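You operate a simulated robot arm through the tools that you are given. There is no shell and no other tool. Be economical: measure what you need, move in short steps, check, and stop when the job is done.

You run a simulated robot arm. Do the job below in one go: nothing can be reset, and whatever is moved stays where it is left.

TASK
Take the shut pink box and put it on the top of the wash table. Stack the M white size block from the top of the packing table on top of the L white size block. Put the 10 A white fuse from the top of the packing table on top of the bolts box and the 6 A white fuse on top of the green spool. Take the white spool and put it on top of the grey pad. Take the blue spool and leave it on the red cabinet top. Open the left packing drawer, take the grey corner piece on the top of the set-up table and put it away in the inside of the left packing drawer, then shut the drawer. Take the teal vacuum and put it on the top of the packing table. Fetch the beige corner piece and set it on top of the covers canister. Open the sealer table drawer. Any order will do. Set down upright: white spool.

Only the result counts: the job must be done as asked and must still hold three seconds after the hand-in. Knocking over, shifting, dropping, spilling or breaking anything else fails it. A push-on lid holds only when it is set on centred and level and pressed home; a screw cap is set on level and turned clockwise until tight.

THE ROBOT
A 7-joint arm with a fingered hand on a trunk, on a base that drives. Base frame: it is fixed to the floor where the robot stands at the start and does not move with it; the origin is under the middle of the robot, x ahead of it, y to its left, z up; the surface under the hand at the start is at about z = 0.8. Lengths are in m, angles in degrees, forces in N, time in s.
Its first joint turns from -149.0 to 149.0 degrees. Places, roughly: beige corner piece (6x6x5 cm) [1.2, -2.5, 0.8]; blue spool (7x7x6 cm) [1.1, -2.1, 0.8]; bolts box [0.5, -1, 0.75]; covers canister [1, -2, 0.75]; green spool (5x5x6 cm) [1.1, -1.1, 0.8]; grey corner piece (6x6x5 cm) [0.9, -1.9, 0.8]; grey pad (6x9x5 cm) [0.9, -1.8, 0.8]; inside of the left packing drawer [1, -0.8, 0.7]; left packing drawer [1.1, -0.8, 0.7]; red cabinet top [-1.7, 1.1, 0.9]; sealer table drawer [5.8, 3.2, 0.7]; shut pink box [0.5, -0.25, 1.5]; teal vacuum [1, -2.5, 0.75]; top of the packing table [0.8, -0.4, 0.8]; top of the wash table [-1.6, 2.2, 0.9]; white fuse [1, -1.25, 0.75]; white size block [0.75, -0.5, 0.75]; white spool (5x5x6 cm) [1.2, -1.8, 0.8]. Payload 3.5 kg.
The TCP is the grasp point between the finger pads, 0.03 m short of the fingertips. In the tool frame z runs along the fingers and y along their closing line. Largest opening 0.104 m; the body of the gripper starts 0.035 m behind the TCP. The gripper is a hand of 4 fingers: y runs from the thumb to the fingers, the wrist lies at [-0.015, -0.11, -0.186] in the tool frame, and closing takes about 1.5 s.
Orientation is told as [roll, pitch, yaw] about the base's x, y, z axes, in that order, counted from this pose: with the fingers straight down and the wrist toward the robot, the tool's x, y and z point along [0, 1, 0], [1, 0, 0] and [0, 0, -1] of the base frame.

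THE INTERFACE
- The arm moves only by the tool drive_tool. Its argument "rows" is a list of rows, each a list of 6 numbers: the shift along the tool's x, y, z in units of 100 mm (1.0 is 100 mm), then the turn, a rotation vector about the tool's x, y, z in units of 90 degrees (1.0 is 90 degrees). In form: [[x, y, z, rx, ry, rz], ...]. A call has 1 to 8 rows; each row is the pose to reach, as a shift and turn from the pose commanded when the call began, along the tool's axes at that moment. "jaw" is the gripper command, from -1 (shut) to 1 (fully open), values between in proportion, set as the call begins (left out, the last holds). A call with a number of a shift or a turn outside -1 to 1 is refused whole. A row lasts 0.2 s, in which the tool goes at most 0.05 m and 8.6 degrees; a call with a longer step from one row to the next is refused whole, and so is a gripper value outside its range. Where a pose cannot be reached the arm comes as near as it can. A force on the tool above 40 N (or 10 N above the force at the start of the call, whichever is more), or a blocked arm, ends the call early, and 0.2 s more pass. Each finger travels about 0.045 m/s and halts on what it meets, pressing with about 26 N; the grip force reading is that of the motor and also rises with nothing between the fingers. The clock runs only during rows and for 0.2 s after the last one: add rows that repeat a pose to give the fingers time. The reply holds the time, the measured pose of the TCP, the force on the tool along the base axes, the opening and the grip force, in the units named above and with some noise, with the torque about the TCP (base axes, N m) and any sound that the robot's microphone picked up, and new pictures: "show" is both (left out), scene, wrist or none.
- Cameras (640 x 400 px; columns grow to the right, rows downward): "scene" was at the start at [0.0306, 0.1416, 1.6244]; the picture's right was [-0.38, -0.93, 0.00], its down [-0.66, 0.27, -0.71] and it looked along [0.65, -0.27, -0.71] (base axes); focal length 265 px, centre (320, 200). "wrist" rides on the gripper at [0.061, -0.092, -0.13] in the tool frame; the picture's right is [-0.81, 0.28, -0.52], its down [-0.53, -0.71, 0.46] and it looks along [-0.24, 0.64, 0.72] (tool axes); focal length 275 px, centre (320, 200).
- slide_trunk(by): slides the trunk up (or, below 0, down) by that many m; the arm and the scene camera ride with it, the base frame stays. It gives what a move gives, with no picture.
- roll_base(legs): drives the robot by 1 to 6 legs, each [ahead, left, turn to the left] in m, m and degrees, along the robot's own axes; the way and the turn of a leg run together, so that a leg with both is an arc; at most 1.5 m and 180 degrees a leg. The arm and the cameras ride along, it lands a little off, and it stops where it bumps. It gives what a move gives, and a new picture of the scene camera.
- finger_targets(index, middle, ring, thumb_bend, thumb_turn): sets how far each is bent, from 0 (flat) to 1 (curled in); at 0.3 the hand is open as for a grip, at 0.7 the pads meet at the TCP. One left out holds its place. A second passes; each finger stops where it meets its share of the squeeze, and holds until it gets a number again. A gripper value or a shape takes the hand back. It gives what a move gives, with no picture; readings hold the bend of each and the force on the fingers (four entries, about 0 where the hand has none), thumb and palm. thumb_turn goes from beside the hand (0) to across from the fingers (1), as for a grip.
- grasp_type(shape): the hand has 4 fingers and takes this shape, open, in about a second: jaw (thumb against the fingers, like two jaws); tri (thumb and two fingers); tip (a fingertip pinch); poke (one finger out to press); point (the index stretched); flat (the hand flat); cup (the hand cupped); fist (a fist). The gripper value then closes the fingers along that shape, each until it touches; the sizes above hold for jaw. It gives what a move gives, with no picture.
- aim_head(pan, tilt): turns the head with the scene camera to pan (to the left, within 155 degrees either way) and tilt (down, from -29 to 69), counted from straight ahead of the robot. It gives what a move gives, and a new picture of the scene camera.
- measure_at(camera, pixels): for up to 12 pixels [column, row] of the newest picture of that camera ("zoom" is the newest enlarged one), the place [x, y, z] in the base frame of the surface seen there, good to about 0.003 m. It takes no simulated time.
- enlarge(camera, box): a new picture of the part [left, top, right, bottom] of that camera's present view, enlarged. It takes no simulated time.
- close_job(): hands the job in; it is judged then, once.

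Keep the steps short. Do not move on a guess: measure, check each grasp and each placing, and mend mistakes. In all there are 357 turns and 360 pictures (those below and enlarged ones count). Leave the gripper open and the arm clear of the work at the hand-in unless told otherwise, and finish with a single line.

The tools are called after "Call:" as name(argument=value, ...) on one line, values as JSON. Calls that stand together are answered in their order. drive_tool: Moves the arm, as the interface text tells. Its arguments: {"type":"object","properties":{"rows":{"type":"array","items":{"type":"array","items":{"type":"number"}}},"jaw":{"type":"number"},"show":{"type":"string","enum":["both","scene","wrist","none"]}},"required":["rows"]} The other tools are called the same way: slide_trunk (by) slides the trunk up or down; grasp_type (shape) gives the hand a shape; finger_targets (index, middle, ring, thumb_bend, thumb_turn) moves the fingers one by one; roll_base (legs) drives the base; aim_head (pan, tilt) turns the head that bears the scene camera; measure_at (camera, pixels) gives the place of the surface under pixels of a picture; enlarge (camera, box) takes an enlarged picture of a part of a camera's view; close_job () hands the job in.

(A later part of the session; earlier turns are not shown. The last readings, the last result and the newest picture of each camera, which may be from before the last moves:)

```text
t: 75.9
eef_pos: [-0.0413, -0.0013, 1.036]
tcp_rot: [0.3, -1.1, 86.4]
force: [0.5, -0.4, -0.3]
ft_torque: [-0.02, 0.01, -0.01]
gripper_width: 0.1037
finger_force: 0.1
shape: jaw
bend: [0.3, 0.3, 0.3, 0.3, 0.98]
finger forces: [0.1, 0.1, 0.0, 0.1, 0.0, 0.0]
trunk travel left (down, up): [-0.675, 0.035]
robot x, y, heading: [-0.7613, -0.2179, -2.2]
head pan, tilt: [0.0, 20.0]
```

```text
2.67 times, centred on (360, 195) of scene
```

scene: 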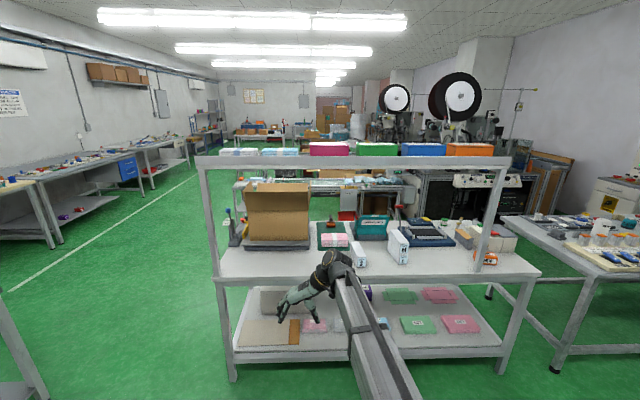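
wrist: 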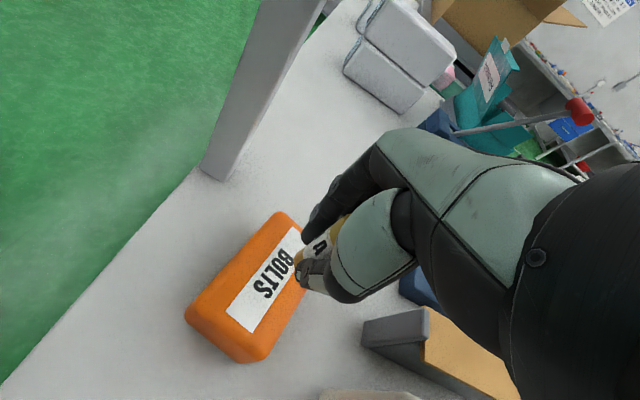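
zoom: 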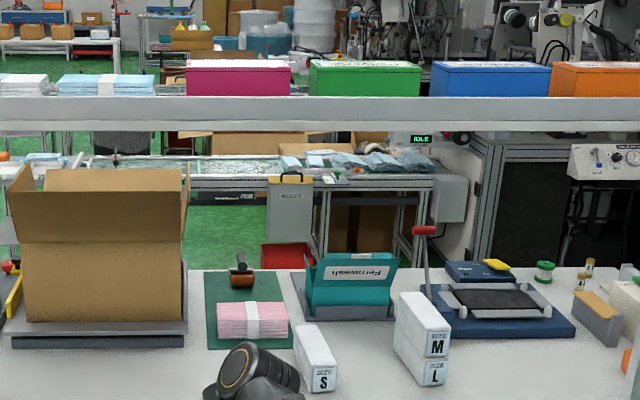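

Call:
measure_at(camera="zoom", pixels=[[188, 93], [289, 93], [240, 68], [240, 61], [240, 80], [320, 62], [188, 72]])

Call:
slide_trunk(by=0.034)

Call:
drive_tool(rows=[[0, 0, -0.45, 0, 0, 0], [0, 0, -0.9, 0, 0, 0]], show="none")

Call:
drive_tool(rows=[[0, 0, -0.45, 0, 0, 0], [0, 0, -0.9, 0, 0, 0]], show="none")

Call:
drive_tool(rows=[[0, 0, -0.45, 0, 0, 0], [0, 0, -0.9, 0, 0, 0]], show="none")

Call:
drive_tool(rows=[[0, 0, -0.45, 0, 0, 0], [0, 0, -0.9, 0, 0, 0], [0, 0, -1, 0, 0, 0]], show="scene")

```text
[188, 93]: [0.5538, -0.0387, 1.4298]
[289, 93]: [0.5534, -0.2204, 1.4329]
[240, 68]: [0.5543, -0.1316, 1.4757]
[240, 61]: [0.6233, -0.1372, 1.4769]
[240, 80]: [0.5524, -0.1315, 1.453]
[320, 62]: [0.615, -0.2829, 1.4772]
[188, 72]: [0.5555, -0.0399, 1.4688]
```

```text
t: 76.7
eef_pos: [-0.041, -0.0016, 1.0708]
tcp_rot: [0.3, -1.2, 86.5]
force: [1.1, 0.0, 0.7]
ft_torque: [0.01, 0.01, 0.03]
gripper_width: 0.1036
finger_force: 0.1
shape: jaw
bend: [0.3, 0.3, 0.3, 0.3, 0.98]
finger forces: [0.0, 0.0, 0.0, 0.0, 0.0, 0.1]
trunk travel left (down, up): [-0.709, 0.001]
robot x, y, heading: [-0.7629, -0.217, -2.2]
head pan, tilt: [0.0, 20.0]
```

```text
t: 77.3
eef_pos: [-0.041, -0.0009, 1.1594]
tcp_rot: [0.4, -1.2, 86.4]
force: [0.3, -0.5, 0.3]
ft_torque: [-0.03, -0.03, -0.03]
gripper_width: 0.1038
finger_force: 0.1
shape: jaw
bend: [0.3, 0.3, 0.3, 0.3, 0.98]
finger forces: [0.0, 0.0, 0.1, 0.0, 0.0, 0.0]
trunk travel left (down, up): [-0.709, 0.001]
robot x, y, heading: [-0.7599, -0.2182, -2.4]
head pan, tilt: [0.0, 20.0]
```

```text
t: 77.9
eef_pos: [-0.0425, -0.0026, 1.2486]
tcp_rot: [0.4, -1.2, 86.5]
force: [0.2, -0.3, -0.1]
ft_torque: [0.0, 0.02, 0.01]
gripper_width: 0.1041
finger_force: 0.1
shape: jaw
bend: [0.3, 0.3, 0.3, 0.3, 0.98]
finger forces: [0.0, 0.1, 0.0, 0.1, 0.0, 0.1]
trunk travel left (down, up): [-0.709, 0.001]
robot x, y, heading: [-0.7594, -0.2178, -2.3]
head pan, tilt: [0.0, 20.0]
```

```text
t: 78.5
eef_pos: [-0.0465, -0.0062, 1.3398]
tcp_rot: [0.3, -1.2, 86.5]
force: [-0.8, 0.4, 0.5]
ft_torque: [-0.03, -0.01, 0.0]
gripper_width: 0.1038
finger_force: 0.0
shape: jaw
bend: [0.3, 0.3, 0.3, 0.3, 0.98]
finger forces: [0.1, 0.0, 0.1, 0.0, 0.0, 0.0]
trunk travel left (down, up): [-0.709, 0.001]
robot x, y, heading: [-0.7592, -0.2186, -1.9]
head pan, tilt: [0.0, 20.0]
```

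```text
t: 79.3
eef_pos: [-0.0432, -0.0108, 1.4388]
tcp_rot: [0.3, -1.2, 86.5]
force: [-0.1, 0.7, 0.5]
ft_torque: [0.04, -0.01, -0.01]
gripper_width: 0.1039
finger_force: 0.2
shape: jaw
bend: [0.3, 0.3, 0.3, 0.3, 0.98]
finger forces: [0.1, 0.0, 0.1, 0.0, 0.1, 0.1]
trunk travel left (down, up): [-0.709, 0.001]
robot x, y, heading: [-0.7579, -0.2196, -2.2]
head pan, tilt: [0.0, 20.0]
```

scene: 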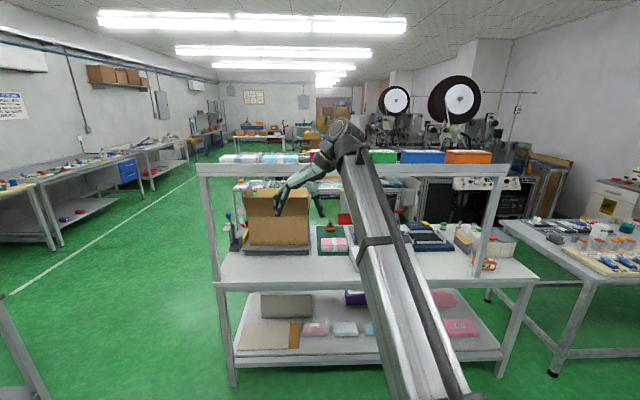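

Call:
drive_tool(rows=[[0, 0, -0.4, 0, 0, 0], [0, 0, -0.8, 0, 0, 0], [0, 0, -1.0, 0, 0, 0]], show="none")

Call:
roll_base(legs=[[0.4, 0.0, 2]])

Call:
enlarge(camera="scene", box=[200, 100, 520, 300])

```text
t: 80.1
eef_pos: [-0.0428, -0.0118, 1.5394]
tcp_rot: [0.2, -1.1, 86.4]
force: [0.6, 0.6, 0.2]
ft_torque: [0.0, 0.04, -0.01]
gripper_width: 0.1039
finger_force: 0.0
shape: jaw
bend: [0.3, 0.3, 0.3, 0.3, 0.98]
finger forces: [0.0, 0.1, 0.0, 0.0, 0.0, 0.1]
trunk travel left (down, up): [-0.709, 0.001]
robot x, y, heading: [-0.7612, -0.2155, -2.1]
head pan, tilt: [0.0, 20.0]
```

```text
t: 82.6
eef_pos: [0.3455, 0.0121, 1.5373]
tcp_rot: [0.2, -1.4, 89.0]
force: [-0.4, -0.4, -0.6]
ft_torque: [-0.03, 0.0, 0.03]
gripper_width: 0.1039
finger_force: 0.0
shape: jaw
bend: [0.3, 0.3, 0.3, 0.3, 0.98]
finger forces: [0.0, 0.0, 0.0, 0.0, 0.0, 0.1]
trunk travel left (down, up): [-0.709, 0.001]
robot x, y, heading: [-0.3639, -0.2227, 0.3]
head pan, tilt: [0.0, 20.0]
```

scene: 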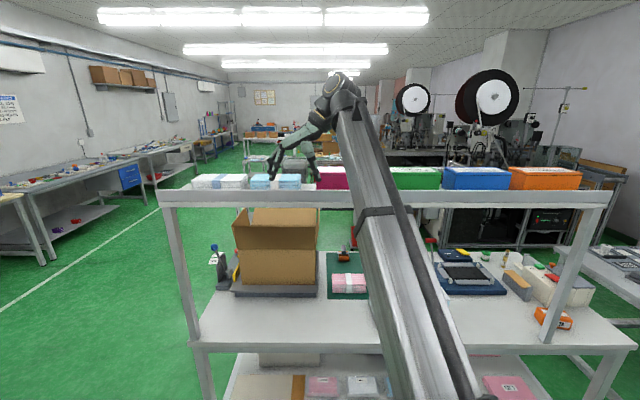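

```text
2.00 times, centred on (360, 200) of scene
```

zoom: 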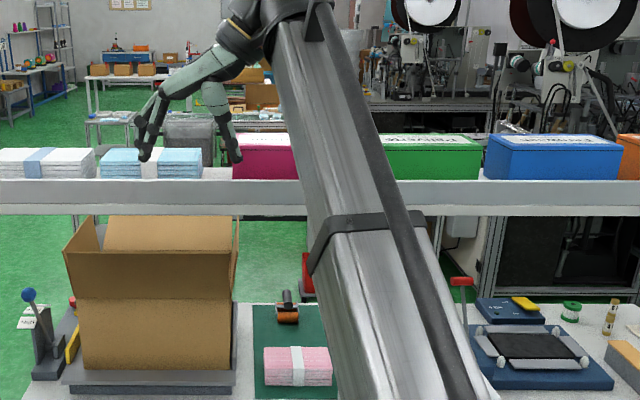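

Call:
measure_at(camera="zoom", pixels=[[450, 136], [450, 139], [450, 149], [450, 152], [560, 136], [565, 150], [266, 136], [262, 150], [265, 176], [300, 185], [150, 178]])

Call:
drive_tool(rows=[[0, -0.3, 0, 0, 0, 0], [0, -0.6, 0, 0, 0, 0]], show="wrist")

```text
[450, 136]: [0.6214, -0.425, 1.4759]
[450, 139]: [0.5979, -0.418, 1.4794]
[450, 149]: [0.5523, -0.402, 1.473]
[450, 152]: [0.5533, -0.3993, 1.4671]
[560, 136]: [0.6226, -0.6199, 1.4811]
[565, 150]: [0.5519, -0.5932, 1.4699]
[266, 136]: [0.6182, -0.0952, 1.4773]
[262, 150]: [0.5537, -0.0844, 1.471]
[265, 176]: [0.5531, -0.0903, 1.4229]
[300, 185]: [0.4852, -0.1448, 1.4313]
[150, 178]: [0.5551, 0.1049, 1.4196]
```

```text
t: 83.1
eef_pos: [0.3448, -0.0338, 1.5365]
tcp_rot: [0.3, -1.4, 88.6]
force: [19.7, -3.7, 14.3]
ft_torque: [-0.98, 3.66, 2.31]
gripper_width: 0.1038
finger_force: 0.0
shape: jaw
bend: [0.3, 0.3, 0.3, 0.3, 0.98]
finger forces: [0.1, 0.1, 0.0, 0.0, 0.0, 0.1]
trunk travel left (down, up): [-0.709, 0.001]
robot x, y, heading: [-0.3636, -0.2237, 0.2]
head pan, tilt: [0.0, 20.0]
stopped in row 2: the force on the tool passed its limit at 68 N (the readings are from after the stop); the commanded pose is now the measured one
```

wrist: 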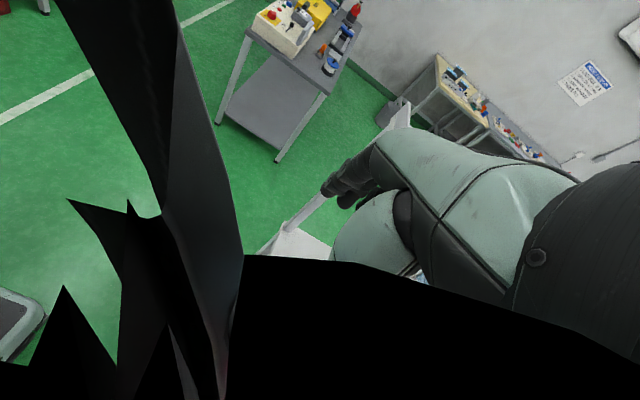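

The wrist touched the own arm; undo, then back away and turn the hand to yaw 0 (box depth is 7 cm: x 0.553…0.623).

Call:
drive_tool(rows=[[0, 0.3, 0, 0, 0, 0], [0, 0.6, 0, 0, 0, 0]], show="none")

Call:
roll_base(legs=[[-0.3, 0, 0]])

Call:
drive_tool(rows=[[0, 0, 0, 0, 0, 0.094], [0, 0, 0, 0, 0, 0.188], [0, 0, 0, 0, 0, 0.282], [0, 0, 0, 0, 0, 0.376], [0, 0, 0, 0, 0, 0.47], [0, 0, 0, 0, 0, 0.564], [0, 0, 0, 0, 0, 0.658], [0, 0, 0, 0, 0, 0.75]], show="none")

Call:
drive_tool(rows=[[0, 0, 0, 0, 0, 0.094], [0, 0, 0, 0, 0, 0.188], [0, 0, 0, 0, 0, 0.23]], show="wrist")

```text
t: 83.7
eef_pos: [0.348, 0.0276, 1.5392]
tcp_rot: [0.3, -1.4, 88.5]
force: [-0.3, -0.4, -0.5]
ft_torque: [-0.01, -0.01, 0.02]
gripper_width: 0.1041
finger_force: 0.1
shape: jaw
bend: [0.3, 0.3, 0.3, 0.3, 0.98]
finger forces: [0.0, 0.0, 0.0, 0.0, 0.1, 0.0]
trunk travel left (down, up): [-0.709, 0.001]
robot x, y, heading: [-0.3614, -0.2255, 0.2]
head pan, tilt: [0.0, 20.0]
```

```text
t: 85.7
eef_pos: [0.0561, 0.0215, 1.5395]
tcp_rot: [0.3, -1.4, 88.1]
force: [0.4, 0.6, -0.3]
ft_torque: [0.01, -0.04, 0.0]
gripper_width: 0.1038
finger_force: 0.0
shape: jaw
bend: [0.3, 0.3, 0.3, 0.3, 0.98]
finger forces: [0.0, 0.0, 0.0, 0.0, 0.0, 0.0]
trunk travel left (down, up): [-0.709, 0.001]
robot x, y, heading: [-0.6505, -0.2267, 0.0]
head pan, tilt: [0.0, 20.0]
```

scene: 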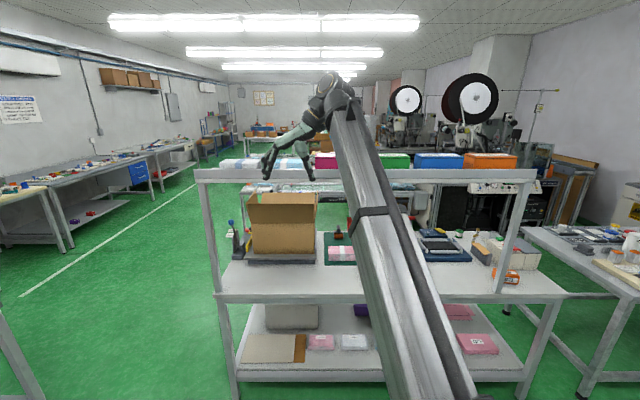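

```text
t: 87.5
eef_pos: [0.0571, 0.0219, 1.54]
tcp_rot: [1.4, -0.3, 20.5]
force: [-0.3, 0.1, -0.1]
ft_torque: [0.01, 0.0, -0.01]
gripper_width: 0.1039
finger_force: 0.0
shape: jaw
bend: [0.3, 0.3, 0.3, 0.3, 0.98]
finger forces: [0.1, 0.1, 0.0, 0.1, 0.1, 0.0]
trunk travel left (down, up): [-0.709, 0.001]
robot x, y, heading: [-0.6513, -0.2258, 0.0]
head pan, tilt: [0.0, 20.0]
```

```text
t: 88.3
eef_pos: [0.0561, 0.0213, 1.5389]
tcp_rot: [1.3, 0.2, -0.2]
force: [-0.3, 0.3, -0.2]
ft_torque: [0.02, -0.01, 0.01]
gripper_width: 0.1038
finger_force: 0.0
shape: jaw
bend: [0.3, 0.3, 0.3, 0.3, 0.98]
finger forces: [0.1, 0.0, 0.0, 0.1, 0.0, 0.1]
trunk travel left (down, up): [-0.709, 0.001]
robot x, y, heading: [-0.6531, -0.2283, -0.0]
head pan, tilt: [0.0, 20.0]
```

wrist: 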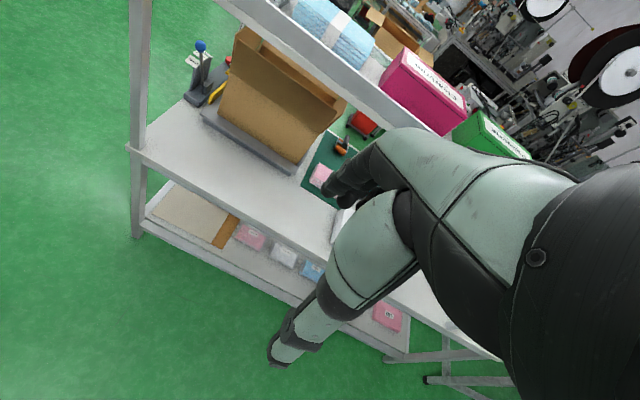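

Call:
enlarge(camera="wrist", box=[340, 20, 500, 150])

```text
3.08 times, centred on (420, 85) of wrist
```

zoom: 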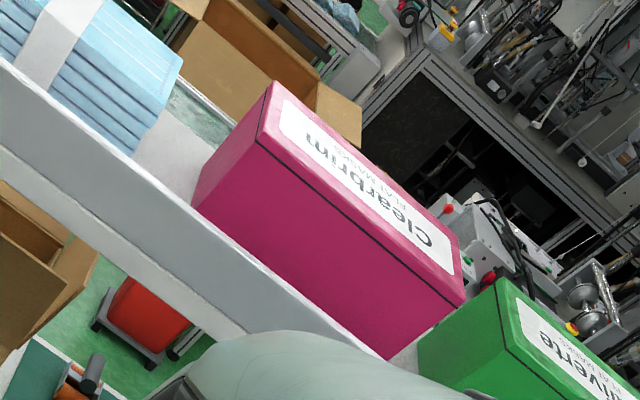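

Call:
measure_at(camera="zoom", pixels=[[272, 84], [260, 147], [462, 300], [455, 240], [340, 150], [198, 200], [360, 190], [183, 170], [330, 230], [240, 210], [398, 350]])

```text
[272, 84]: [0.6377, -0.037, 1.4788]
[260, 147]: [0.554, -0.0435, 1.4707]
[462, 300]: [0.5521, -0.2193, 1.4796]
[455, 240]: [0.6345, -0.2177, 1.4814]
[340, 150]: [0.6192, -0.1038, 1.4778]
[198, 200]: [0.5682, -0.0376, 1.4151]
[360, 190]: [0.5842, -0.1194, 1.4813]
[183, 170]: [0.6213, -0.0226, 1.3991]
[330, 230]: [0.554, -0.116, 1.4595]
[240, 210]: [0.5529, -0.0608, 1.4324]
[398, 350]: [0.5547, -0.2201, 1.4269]
```

Box: x 0.553–0.640, y −0.037…−0.22, top 1.479, shelf 1.399; lid seam at 1.46. Drive so the hand is above it.

Call:
roll_base(legs=[[0.5, -0.145, 0]])

Call:
drive_tool(rows=[[0, 0, 0, 0, -0.014, 0], [0, 0, 0, 0, -0.014, 0]], show="wrist")

```text
t: 91.3
eef_pos: [0.5407, -0.1282, 1.5389]
tcp_rot: [1.3, 0.2, 0.0]
force: [1.0, 0.2, 0.2]
ft_torque: [0.03, 0.02, -0.02]
gripper_width: 0.104
finger_force: 0.0
shape: jaw
bend: [0.3, 0.3, 0.3, 0.3, 0.98]
finger forces: [0.1, 0.0, 0.0, 0.0, 0.1, 0.0]
trunk travel left (down, up): [-0.709, 0.001]
robot x, y, heading: [-0.1717, -0.3748, 0.1]
head pan, tilt: [0.0, 20.0]
```

scene: 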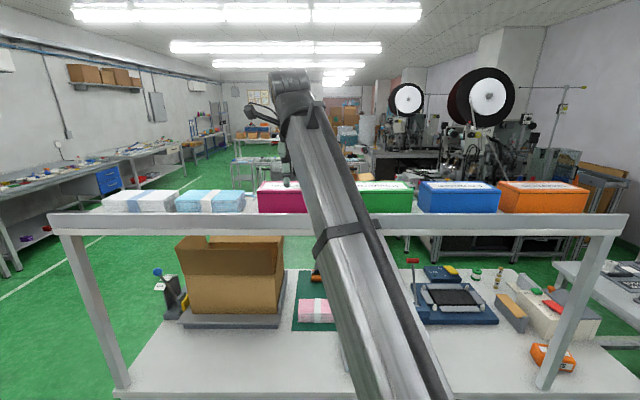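

```text
t: 91.9
eef_pos: [0.5393, -0.1285, 1.5392]
tcp_rot: [0.1, 0.2, 0.0]
force: [0.0, 0.5, 0.1]
ft_torque: [-0.01, 0.01, 0.03]
gripper_width: 0.1038
finger_force: 0.0
shape: jaw
bend: [0.3, 0.3, 0.3, 0.3, 0.98]
finger forces: [0.0, 0.0, 0.0, 0.1, 0.1, 0.0]
trunk travel left (down, up): [-0.709, 0.001]
robot x, y, heading: [-0.1669, -0.377, -0.1]
head pan, tilt: [0.0, 20.0]
```

wrist: 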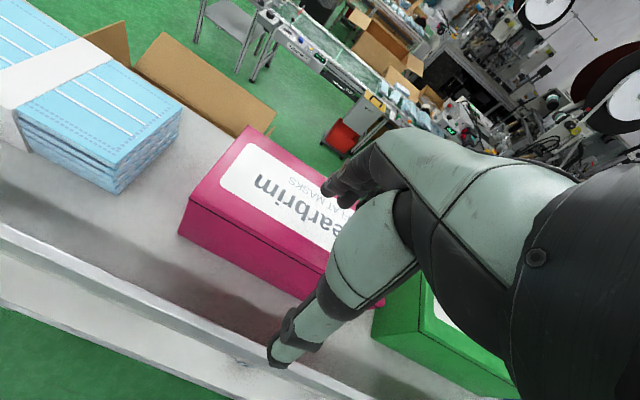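

Call:
drive_tool(rows=[[0, 0.3, 0, 0, 0, 0], [0, 0.57, 0, 0, 0, 0], [0, 0.57, 0.2, 0, 0, 0]], show="wrist")

Call:
measure_at(camera="wrist", pixels=[[300, 300]])

```text
t: 92.7
eef_pos: [0.5977, -0.1292, 1.52]
tcp_rot: [0.1, 0.2, 0.1]
force: [-0.2, -0.1, -0.6]
ft_torque: [-0.02, 0.0, -0.01]
gripper_width: 0.1036
finger_force: 0.1
shape: jaw
bend: [0.3, 0.3, 0.3, 0.3, 0.98]
finger forces: [0.1, 0.0, 0.0, 0.0, 0.1, 0.0]
trunk travel left (down, up): [-0.709, 0.001]
robot x, y, heading: [-0.1681, -0.3746, -0.2]
head pan, tilt: [0.0, 20.0]
```

wrist: 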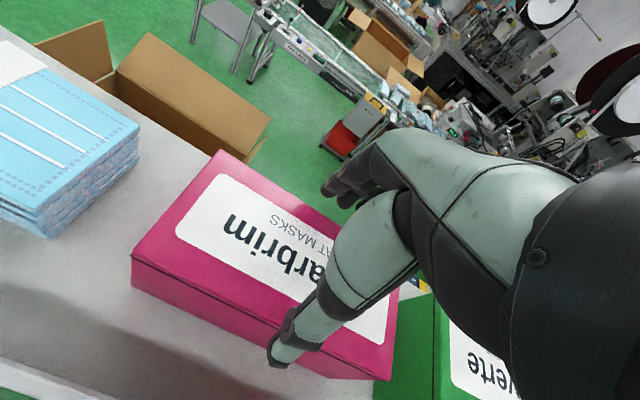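

```text
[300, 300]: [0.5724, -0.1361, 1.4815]
```

Call:
measure_at(camera="wrist", pixels=[[224, 154], [270, 180], [140, 255], [220, 300], [250, 325], [300, 195]])

```text
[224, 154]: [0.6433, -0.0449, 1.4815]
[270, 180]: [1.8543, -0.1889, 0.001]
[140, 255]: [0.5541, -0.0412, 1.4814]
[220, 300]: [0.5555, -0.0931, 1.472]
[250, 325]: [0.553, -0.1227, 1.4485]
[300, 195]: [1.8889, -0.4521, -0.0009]
```

Centred on 0.5985. Lower to 1.447.

Call:
drive_tool(rows=[[0, 0.01, 0.2, 0, 0, 0], [0, 0.01, 0.4, 0, 0, 0], [0, 0.01, 0.6, 0, 0, 0], [0, 0.01, 0.72, 0, 0, 0]], show="wrist")

```text
t: 93.6
eef_pos: [0.5967, -0.1305, 1.4641]
tcp_rot: [0.5, -0.8, 0.0]
force: [0.3, 0.1, 23.2]
ft_torque: [0.18, -0.65, -0.06]
gripper_width: 0.1037
finger_force: 0.1
shape: jaw
bend: [0.23, 0.3, 0.3, 0.25, 0.97]
finger forces: [20.5, 0.1, 0.0, 0.1, 11.4, 0.0]
trunk travel left (down, up): [-0.709, 0.001]
robot x, y, heading: [-0.1717, -0.3782, -0.2]
head pan, tilt: [0.0, 20.0]
stopped in row 4: the force on the tool passed its limit at 47 N (the readings are from after the stop); the commanded pose is now the measured one
```

wrist: 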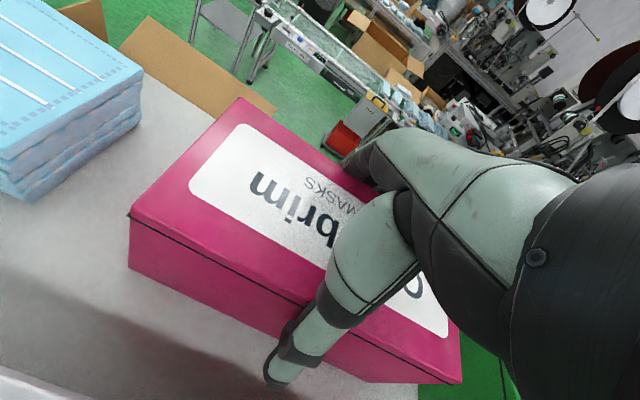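

Index and thumb wedge on the box edge. Raise, open the fingers wider (less bend) and go down again.

Call:
drive_tool(rows=[[0, 0, -0.15, 0, 0, 0], [0, 0, -0.3, 0, 0, 0], [0, 0, -0.55, 0, 0, 0]], show="none")

Call:
finger_targets(index=0.1, middle=0.1, ring=0.1, thumb_bend=0.1)

Call:
enlarge(camera="wrist", box=[0, 0, 640, 400])

```text
t: 94.4
eef_pos: [0.5976, -0.1314, 1.5176]
tcp_rot: [0.3, -0.5, 0.0]
force: [0.1, -0.4, -1.7]
ft_torque: [0.04, 0.0, 0.01]
gripper_width: 0.1043
finger_force: 0.0
shape: jaw
bend: [0.25, 0.3, 0.3, 0.24, 0.97]
finger forces: [10.7, 0.0, 0.1, 0.1, 11.2, 0.0]
trunk travel left (down, up): [-0.709, 0.001]
robot x, y, heading: [-0.1716, -0.3756, -0.1]
head pan, tilt: [0.0, 20.0]
```

```text
t: 95.4
eef_pos: [0.5988, -0.1311, 1.5171]
tcp_rot: [0.4, -0.5, 0.1]
force: [0.1, -0.5, 0.4]
ft_torque: [-0.02, 0.0, 0.03]
gripper_width: 0.1458
finger_force: 0.2
shape: fingers
bend: [0.1, 0.1, 0.1, 0.1, 0.97]
finger forces: [0.0, 0.0, 0.0, 0.1, 0.0, 0.0]
trunk travel left (down, up): [-0.709, 0.001]
robot x, y, heading: [-0.172, -0.3726, -0.1]
head pan, tilt: [0.0, 20.0]
```

```text
1.00 times, centred on (320, 200) of wrist (not enlarged: the box is as wide or as high as the picture)
```

zoom: 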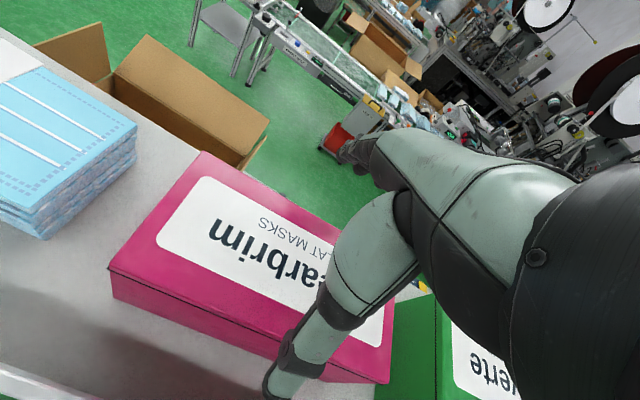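

Call:
measure_at(camera="wrist", pixels=[[205, 155], [118, 268], [115, 290], [180, 345], [385, 345], [300, 200], [80, 330]])

```text
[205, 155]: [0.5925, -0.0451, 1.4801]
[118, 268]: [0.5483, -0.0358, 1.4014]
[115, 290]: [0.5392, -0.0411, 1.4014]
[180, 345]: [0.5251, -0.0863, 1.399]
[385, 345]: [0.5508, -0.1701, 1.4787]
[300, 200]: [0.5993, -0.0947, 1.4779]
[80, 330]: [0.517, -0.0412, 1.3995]
```

Call:
measure_at(camera="zoom", pixels=[[205, 155], [118, 268], [115, 290], [180, 320], [385, 345], [300, 240], [385, 370]])

```text
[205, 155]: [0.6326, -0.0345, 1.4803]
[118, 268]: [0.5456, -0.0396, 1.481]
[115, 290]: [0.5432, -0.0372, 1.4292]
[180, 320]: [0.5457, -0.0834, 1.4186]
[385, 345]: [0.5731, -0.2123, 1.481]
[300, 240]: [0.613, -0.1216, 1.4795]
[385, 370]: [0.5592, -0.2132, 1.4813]
```

Box shifted ~8 mm forward but is whole. With the hand 0.146 open, lower again.

Call:
drive_tool(rows=[[0, -0.04, 0.2, 0, 0, 0], [0, -0.04, 0.4, 0, 0, 0], [0, -0.04, 0.6, 0, 0, 0], [0, -0.04, 0.7, 0, 0, 0]], show="wrist")

```text
t: 96.5
eef_pos: [0.5922, -0.1301, 1.4541]
tcp_rot: [0.5, -1.1, 0.1]
force: [-3.0, -0.9, 20.0]
ft_torque: [0.13, 0.8, -0.01]
gripper_width: 0.1467
finger_force: 10.5
shape: fingers
bend: [0.1, 0.1, 0.1, 0.1, 0.98]
finger forces: [0.6, 0.0, 0.0, 0.0, 20.0, 0.0]
trunk travel left (down, up): [-0.709, 0.001]
robot x, y, heading: [-0.1704, -0.3765, -0.1]
head pan, tilt: [0.0, 20.0]
stopped in row 4: the force on the tool passed its limit at 43 N (the readings are from after the stop); the commanded pose is now the measured one
```

wrist: 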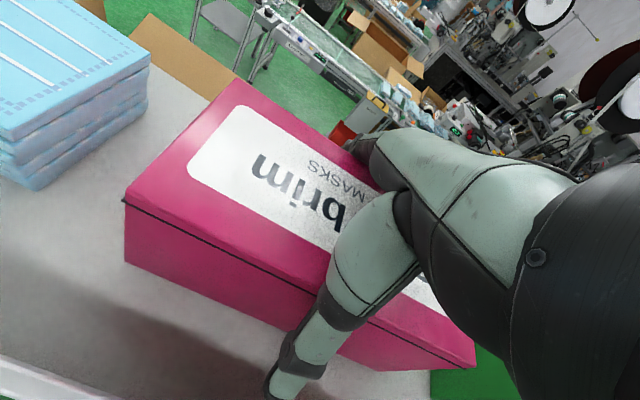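

Call:
drive_tool(rows=[[0, 0, -0.05, 0, 0, 0], [0, 0, -0.05, 0, 0, 0]], show="none")

Call:
drive_tool(rows=[[0, 0, 0, 0, 0, 0], [0, 0, 0, 0, 0, 0], [0, 0, 0, 0, 0, 0], [0, 0, 0, 0, 0, 0], [0, 0, 0, 0, 0, 0], [0, 0, 0, 0, 0, 0]], jaw=-1, show="wrist")

```text
t: 97.1
eef_pos: [0.5943, -0.1292, 1.455]
tcp_rot: [0.3, -0.8, 0.0]
force: [-3.7, -0.5, 5.0]
ft_torque: [0.01, 0.11, 0.01]
gripper_width: 0.1466
finger_force: 3.3
shape: fingers
bend: [0.1, 0.1, 0.1, 0.1, 0.97]
finger forces: [0.2, 0.0, 0.0, 0.1, 6.4, 0.0]
trunk travel left (down, up): [-0.709, 0.001]
robot x, y, heading: [-0.1676, -0.3762, 0.1]
head pan, tilt: [0.0, 20.0]
```

```text
t: 98.5
eef_pos: [0.5937, -0.1297, 1.4562]
tcp_rot: [0.5, -1.0, 0.1]
force: [7.0, 1.9, 24.9]
ft_torque: [0.05, -1.78, 0.49]
gripper_width: 0.0786
finger_force: 26.2
shape: jaw
bend: [0.15, 0.31, 0.25, 0.53, 0.97]
finger forces: [56.8, 14.9, 16.6, 0.1, 75.0, 0.0]
trunk travel left (down, up): [-0.709, 0.001]
robot x, y, heading: [-0.1691, -0.3778, -0.1]
head pan, tilt: [0.0, 20.0]
```

wrist: 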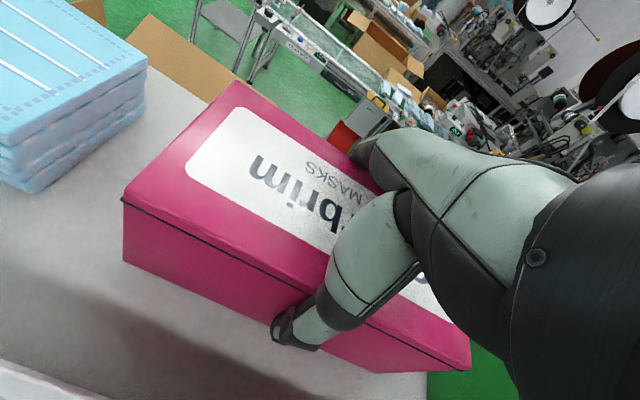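

Firm grip below the lid seam. Lift.

Call:
drive_tool(rows=[[0, 0, -0.1, 0, 0, 0], [0, 0, -0.25, 0, 0, 0], [0, 0, -0.45, 0, 0, 0], [0, 0, -0.7, 0, 0, 0]], show="both")

```text
t: 99.5
eef_pos: [0.5959, -0.1288, 1.5243]
tcp_rot: [0.4, -0.8, 0.0]
force: [-0.2, -0.2, -2.2]
ft_torque: [-0.01, -0.03, 0.03]
gripper_width: 0.0782
finger_force: 25.7
shape: jaw
bend: [0.16, 0.32, 0.26, 0.53, 0.96]
finger forces: [47.5, 12.7, 13.5, 0.0, 78.5, 0.1]
trunk travel left (down, up): [-0.709, 0.001]
robot x, y, heading: [-0.1686, -0.3754, 0.0]
head pan, tilt: [0.0, 20.0]
```

scene: 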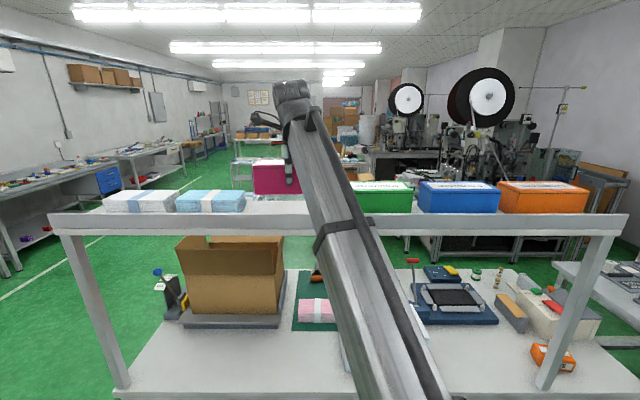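
wrist: 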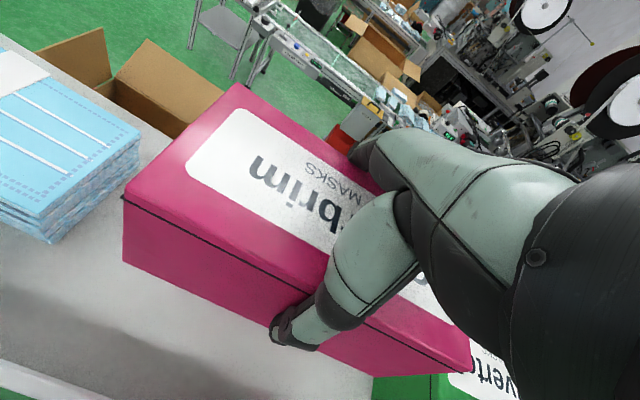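

Lifted. Back off from the shelf and look toward the wash table.

Call:
roll_base(legs=[[-0.65, 0, 0]])

Call:
aim_head(pan=100, tilt=30)

```text
t: 103.2
eef_pos: [-0.0598, -0.134, 1.5246]
tcp_rot: [0.3, -0.7, -0.7]
force: [0.3, -0.1, -3.0]
ft_torque: [-0.03, -0.04, 0.01]
gripper_width: 0.0784
finger_force: 25.8
shape: jaw
bend: [0.16, 0.32, 0.26, 0.53, 0.96]
finger forces: [47.7, 12.8, 13.5, 0.0, 78.9, 0.0]
trunk travel left (down, up): [-0.709, 0.001]
robot x, y, heading: [-0.8326, -0.3752, -0.8]
head pan, tilt: [0.0, 20.0]
```

scene: 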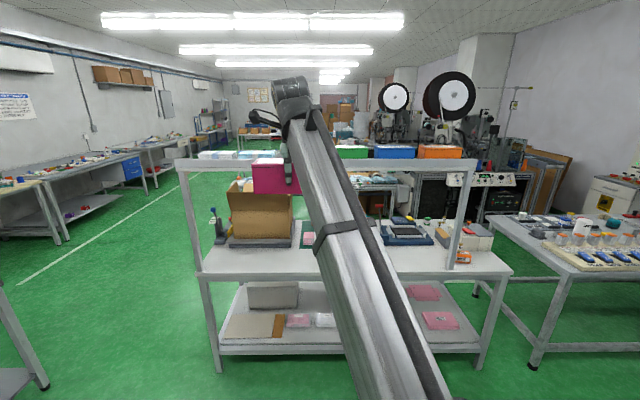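

```text
t: 105.0
eef_pos: [-0.0718, -0.1338, 1.5301]
tcp_rot: [0.5, -1.3, -0.7]
force: [0.1, 0.0, -1.9]
ft_torque: [-0.03, 0.01, -0.03]
gripper_width: 0.0785
finger_force: 26.2
shape: jaw
bend: [0.16, 0.32, 0.26, 0.53, 0.96]
finger forces: [47.8, 12.7, 13.4, 0.1, 78.7, 0.0]
trunk travel left (down, up): [-0.709, 0.001]
robot x, y, heading: [-0.8299, -0.3722, -0.6]
head pan, tilt: [100.0, 30.0]
```

scene: 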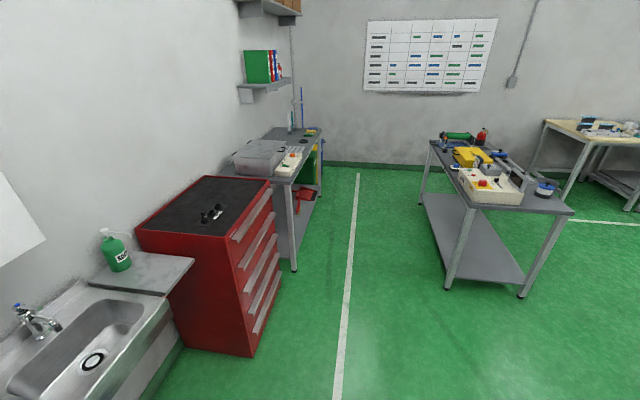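

Call:
enlarge(camera="scene", box=[130, 110, 350, 250])

Call:
measure_at(camera="scene", pixels=[[295, 265], [250, 350], [275, 178], [212, 178], [208, 240], [145, 228], [322, 130], [448, 290], [522, 296], [430, 145], [300, 145], [300, 135]])

```text
2.86 times, centred on (240, 180) of scene
```

zoom: 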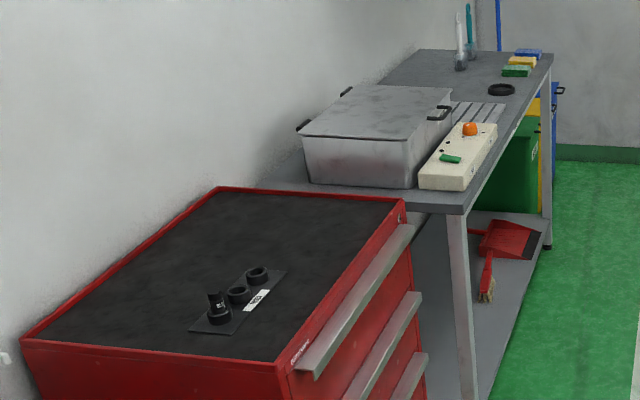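

```text
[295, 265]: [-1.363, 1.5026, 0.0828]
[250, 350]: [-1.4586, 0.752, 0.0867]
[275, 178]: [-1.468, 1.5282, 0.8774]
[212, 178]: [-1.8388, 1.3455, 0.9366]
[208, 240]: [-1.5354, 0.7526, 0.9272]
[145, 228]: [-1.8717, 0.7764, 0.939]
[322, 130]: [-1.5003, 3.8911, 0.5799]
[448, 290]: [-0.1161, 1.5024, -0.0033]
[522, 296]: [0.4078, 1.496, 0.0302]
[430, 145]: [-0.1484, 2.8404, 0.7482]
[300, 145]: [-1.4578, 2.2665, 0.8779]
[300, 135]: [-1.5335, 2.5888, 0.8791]
```

Call:
measure_at(camera="scene", pixels=[[240, 100], [290, 82], [292, 78], [265, 12], [238, 85], [292, 118], [310, 133], [318, 128], [290, 128]])

Call:
measure_at(camera="zoom", pixels=[[500, 90], [515, 70], [460, 70], [400, 80], [480, 100], [440, 90], [440, 60], [540, 60], [470, 130], [545, 240]])

```text
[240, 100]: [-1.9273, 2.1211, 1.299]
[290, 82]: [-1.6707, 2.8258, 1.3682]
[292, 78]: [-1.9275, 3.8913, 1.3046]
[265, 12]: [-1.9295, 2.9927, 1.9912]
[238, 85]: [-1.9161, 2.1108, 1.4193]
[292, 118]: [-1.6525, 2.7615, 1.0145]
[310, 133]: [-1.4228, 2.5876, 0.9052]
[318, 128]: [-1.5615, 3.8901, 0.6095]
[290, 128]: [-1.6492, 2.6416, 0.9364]
```

```text
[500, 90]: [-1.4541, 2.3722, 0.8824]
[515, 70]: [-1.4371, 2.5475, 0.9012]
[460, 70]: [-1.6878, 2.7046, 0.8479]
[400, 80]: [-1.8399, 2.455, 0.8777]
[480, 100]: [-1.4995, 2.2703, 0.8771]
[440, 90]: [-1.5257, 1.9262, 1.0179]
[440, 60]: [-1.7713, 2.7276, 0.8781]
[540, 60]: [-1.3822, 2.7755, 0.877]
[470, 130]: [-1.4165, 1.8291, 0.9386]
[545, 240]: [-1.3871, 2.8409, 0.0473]
```

Wash table top z 0.878, free area near (−1.66, 2.4). Lower the trunk 0.3 for carrying, turn left and drive there.

Call:
slide_trunk(by=-0.3)

Call:
roll_base(legs=[[0, 0, 90], [1.2, -0.15, 0]])

Call:
aim_head(pan=30, tilt=25)

```text
t: 108.0
eef_pos: [-0.0723, -0.1343, 1.2311]
tcp_rot: [0.4, -1.2, -0.7]
force: [-0.4, 0.5, -2.2]
ft_torque: [-0.06, 0.02, -0.01]
gripper_width: 0.0784
finger_force: 25.6
shape: jaw
bend: [0.16, 0.32, 0.26, 0.53, 0.96]
finger forces: [47.6, 12.7, 13.4, 0.1, 78.2, 0.0]
trunk travel left (down, up): [-0.409, 0.301]
robot x, y, heading: [-0.8292, -0.3729, -0.7]
head pan, tilt: [100.0, 30.0]
```

```text
t: 114.8
eef_pos: [-1.0658, 0.7668, 1.232]
tcp_rot: [0.0, -1.7, 89.1]
force: [0.6, -0.4, -2.2]
ft_torque: [-0.02, 0.0, 0.03]
gripper_width: 0.0785
finger_force: 26.2
shape: jaw
bend: [0.17, 0.32, 0.27, 0.53, 0.97]
finger forces: [47.8, 12.1, 12.2, 0.1, 74.5, 0.0]
trunk travel left (down, up): [-0.409, 0.301]
robot x, y, heading: [-0.8185, 0.0169, 88.8]
head pan, tilt: [100.0, 30.0]
stopped in leg 2: the robot was blocked; the commanded pose is now the measured one
```

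scene: 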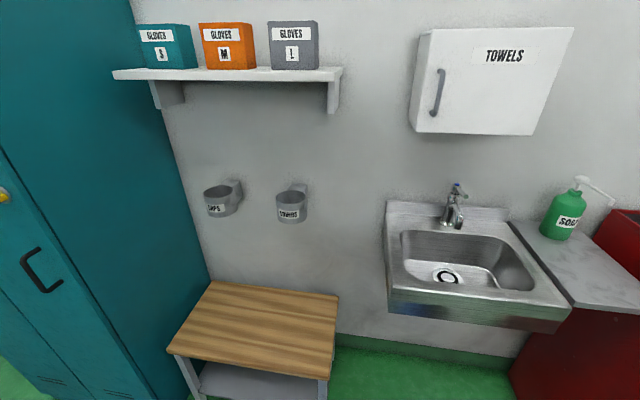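

```text
t: 116.2
eef_pos: [-1.0516, 0.7712, 1.2356]
tcp_rot: [0.3, -1.7, 89.0]
force: [-0.1, -0.2, -2.5]
ft_torque: [-0.03, -0.04, -0.01]
gripper_width: 0.0783
finger_force: 26.3
shape: jaw
bend: [0.17, 0.32, 0.27, 0.53, 0.97]
finger forces: [47.7, 12.1, 12.0, 0.0, 74.3, 0.0]
trunk travel left (down, up): [-0.409, 0.301]
robot x, y, heading: [-0.8138, 0.0276, 89.1]
head pan, tilt: [30.0, 25.0]
```

scene: 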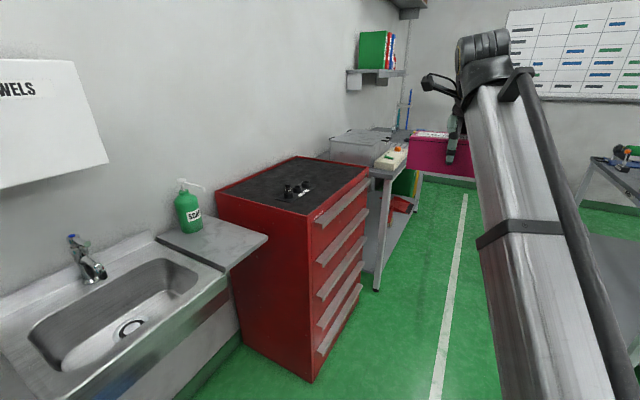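

Blocked after 0.4 m; look down ahead to find what is there.

Call:
aim_head(pan=0, tilt=65)

Call:
aim_head(pan=-70, tilt=50)

Call:
aim_head(pan=70, tilt=55)

```text
t: 117.2
eef_pos: [-1.054, 0.7685, 1.2352]
tcp_rot: [0.1, -1.9, 88.9]
force: [0.0, 0.5, -2.1]
ft_torque: [-0.01, -0.01, -0.02]
gripper_width: 0.0782
finger_force: 25.9
shape: jaw
bend: [0.17, 0.32, 0.27, 0.53, 0.97]
finger forces: [47.7, 12.1, 12.1, 0.0, 74.1, 0.1]
trunk travel left (down, up): [-0.409, 0.301]
robot x, y, heading: [-0.8149, 0.0237, 89.0]
head pan, tilt: [0.0, 65.0]
```

scene: 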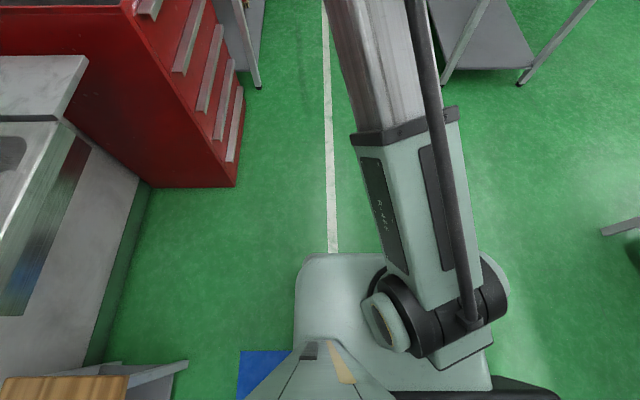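

```text
t: 118.7
eef_pos: [-1.0615, 0.7603, 1.2358]
tcp_rot: [0.2, -1.9, 88.9]
force: [0.2, 0.9, -1.3]
ft_torque: [0.01, 0.0, 0.0]
gripper_width: 0.0782
finger_force: 25.8
shape: jaw
bend: [0.17, 0.32, 0.27, 0.53, 0.97]
finger forces: [47.7, 12.1, 12.0, 0.0, 74.0, 0.0]
trunk travel left (down, up): [-0.409, 0.301]
robot x, y, heading: [-0.8266, 0.0147, 89.1]
head pan, tilt: [-70.0, 50.0]
```

scene: 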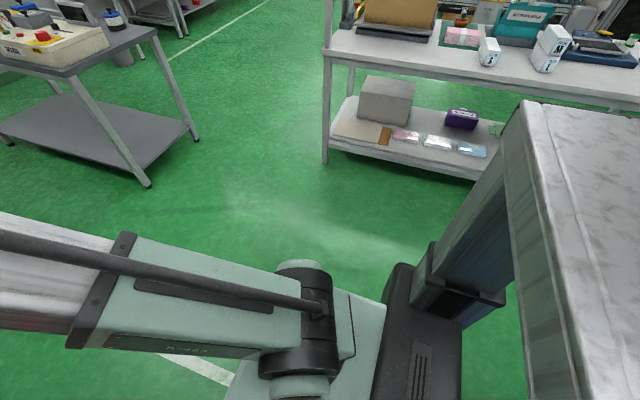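

```text
t: 120.9
eef_pos: [-1.0479, 0.7738, 1.2348]
tcp_rot: [0.3, -1.7, 89.1]
force: [0.0, 0.1, -1.7]
ft_torque: [-0.01, -0.03, -0.01]
gripper_width: 0.0783
finger_force: 26.4
shape: jaw
bend: [0.17, 0.32, 0.27, 0.53, 0.97]
finger forces: [47.8, 12.1, 12.0, 0.0, 73.7, 0.0]
trunk travel left (down, up): [-0.409, 0.301]
robot x, y, heading: [-0.8101, 0.025, 89.2]
head pan, tilt: [70.0, 55.0]
```

scene: 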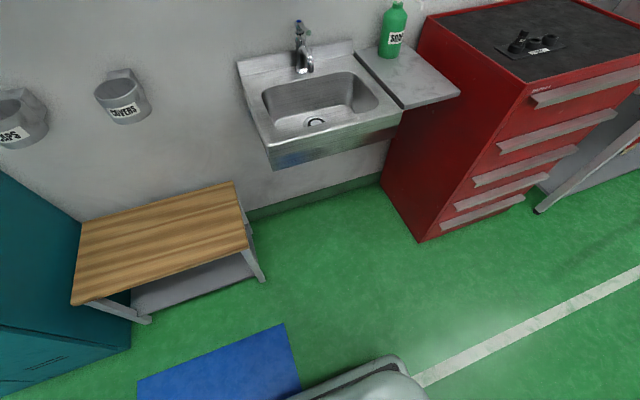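

Nothing visible ahead; try a short leg forward.

Call:
roll_base(legs=[[0.3, 0, 0]])

```text
t: 122.9
eef_pos: [-1.0476, 1.0728, 1.2354]
tcp_rot: [0.0, -1.9, 88.8]
force: [0.4, -0.9, -2.9]
ft_torque: [-0.02, -0.04, 0.01]
gripper_width: 0.078
finger_force: 25.7
shape: jaw
bend: [0.17, 0.32, 0.27, 0.53, 0.97]
finger forces: [47.9, 12.3, 12.2, 0.0, 74.0, 0.0]
trunk travel left (down, up): [-0.409, 0.301]
robot x, y, heading: [-0.8126, 0.3273, 89.0]
head pan, tilt: [70.0, 55.0]
```

scene: 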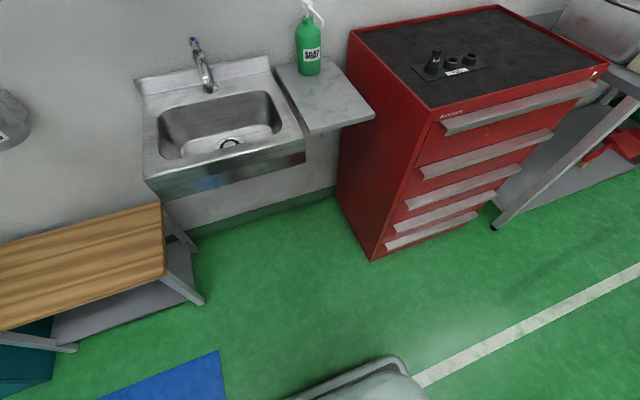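

Free again. Drive ahead along the aisle to y≈2.2.

Call:
roll_base(legs=[[1.4, 0, 1], [0.45, 0, 0]])

Call:
aim_head(pan=60, tilt=35)

```text
t: 132.2
eef_pos: [-1.0005, 2.91, 1.2356]
tcp_rot: [0.0, -1.9, 88.4]
force: [0.0, 0.4, -1.9]
ft_torque: [-0.04, -0.03, 0.01]
gripper_width: 0.0784
finger_force: 25.8
shape: jaw
bend: [0.17, 0.32, 0.27, 0.53, 0.97]
finger forces: [47.9, 12.2, 12.2, 0.0, 73.4, 0.0]
trunk travel left (down, up): [-0.409, 0.301]
robot x, y, heading: [-0.7648, 2.1616, 88.4]
head pan, tilt: [70.0, 55.0]
```

scene: 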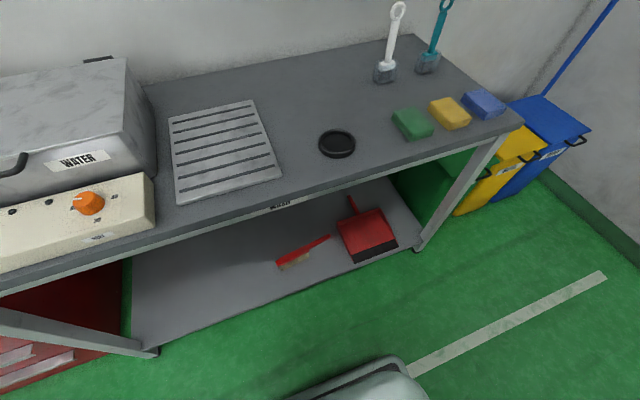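

```text
t: 133.0
eef_pos: [-1.0009, 2.9096, 1.2346]
tcp_rot: [0.2, -1.9, 88.5]
force: [0.1, -0.4, -2.6]
ft_torque: [0.02, -0.04, 0.02]
gripper_width: 0.0784
finger_force: 26.0
shape: jaw
bend: [0.17, 0.32, 0.27, 0.53, 0.97]
finger forces: [47.9, 12.3, 12.0, 0.1, 73.6, 0.0]
trunk travel left (down, up): [-0.409, 0.301]
robot x, y, heading: [-0.7665, 2.1641, 88.4]
head pan, tilt: [60.0, 35.0]
```

scene: 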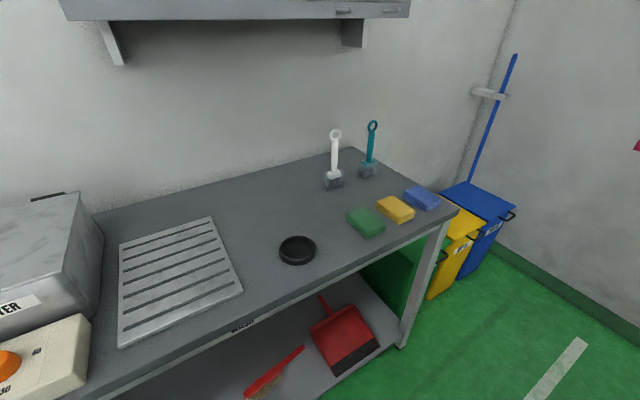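

Call:
measure_at(camera="scene", pixels=[[210, 220], [240, 292], [118, 345], [297, 243], [280, 250], [333, 187], [335, 132], [372, 124], [360, 225], [260, 215], [230, 195], [235, 20]])

```text
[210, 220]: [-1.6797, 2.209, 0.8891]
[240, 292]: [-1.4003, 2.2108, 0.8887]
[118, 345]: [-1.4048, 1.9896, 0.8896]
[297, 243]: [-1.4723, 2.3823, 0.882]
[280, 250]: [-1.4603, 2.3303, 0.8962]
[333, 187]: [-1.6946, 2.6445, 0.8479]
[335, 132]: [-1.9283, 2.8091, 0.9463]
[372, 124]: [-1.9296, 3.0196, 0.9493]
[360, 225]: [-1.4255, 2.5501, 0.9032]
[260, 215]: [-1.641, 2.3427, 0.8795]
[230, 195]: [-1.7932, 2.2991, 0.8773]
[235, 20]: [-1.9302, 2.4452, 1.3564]
```

Place spot: centre (−1.67, 2.41), free of rack, ring and brushes. Turn left to face the table.

Call:
roll_base(legs=[[0, 0, 91.5]])

Call:
aim_head(pan=-10, tilt=35)

```text
t: 137.2
eef_pos: [-1.5131, 1.923, 1.2355]
tcp_rot: [0.1, -1.9, 178.9]
force: [-0.7, 0.5, -2.1]
ft_torque: [-0.01, 0.02, 0.0]
gripper_width: 0.0781
finger_force: 26.0
shape: jaw
bend: [0.18, 0.33, 0.28, 0.53, 0.97]
finger forces: [47.6, 11.6, 10.6, 0.1, 69.7, 0.1]
trunk travel left (down, up): [-0.409, 0.301]
robot x, y, heading: [-0.7699, 2.1616, 179.0]
head pan, tilt: [60.0, 35.0]
```

scene: 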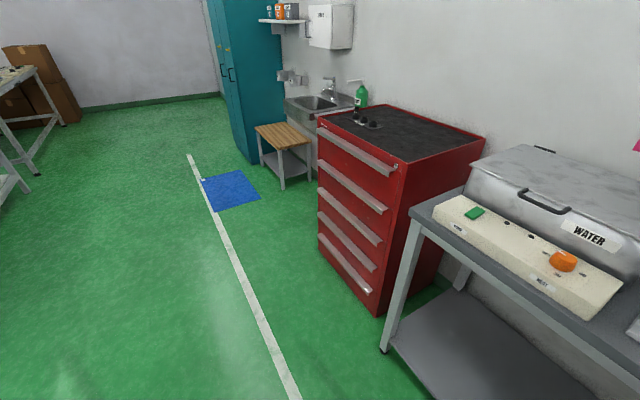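

```text
t: 138.7
eef_pos: [-1.5123, 1.9227, 1.2347]
tcp_rot: [0.1, -1.9, 178.9]
force: [-0.5, -0.2, -1.8]
ft_torque: [0.01, 0.0, -0.01]
gripper_width: 0.0784
finger_force: 26.4
shape: jaw
bend: [0.18, 0.33, 0.28, 0.53, 0.97]
finger forces: [47.8, 11.7, 10.5, 0.0, 69.6, 0.1]
trunk travel left (down, up): [-0.409, 0.301]
robot x, y, heading: [-0.7669, 2.162, 179.1]
head pan, tilt: [-10.0, 35.0]
```

scene: 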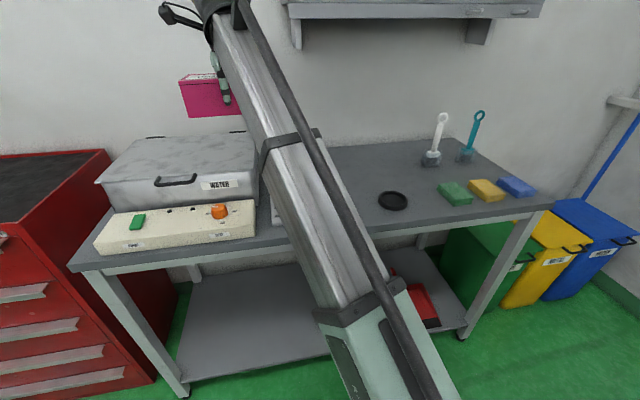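

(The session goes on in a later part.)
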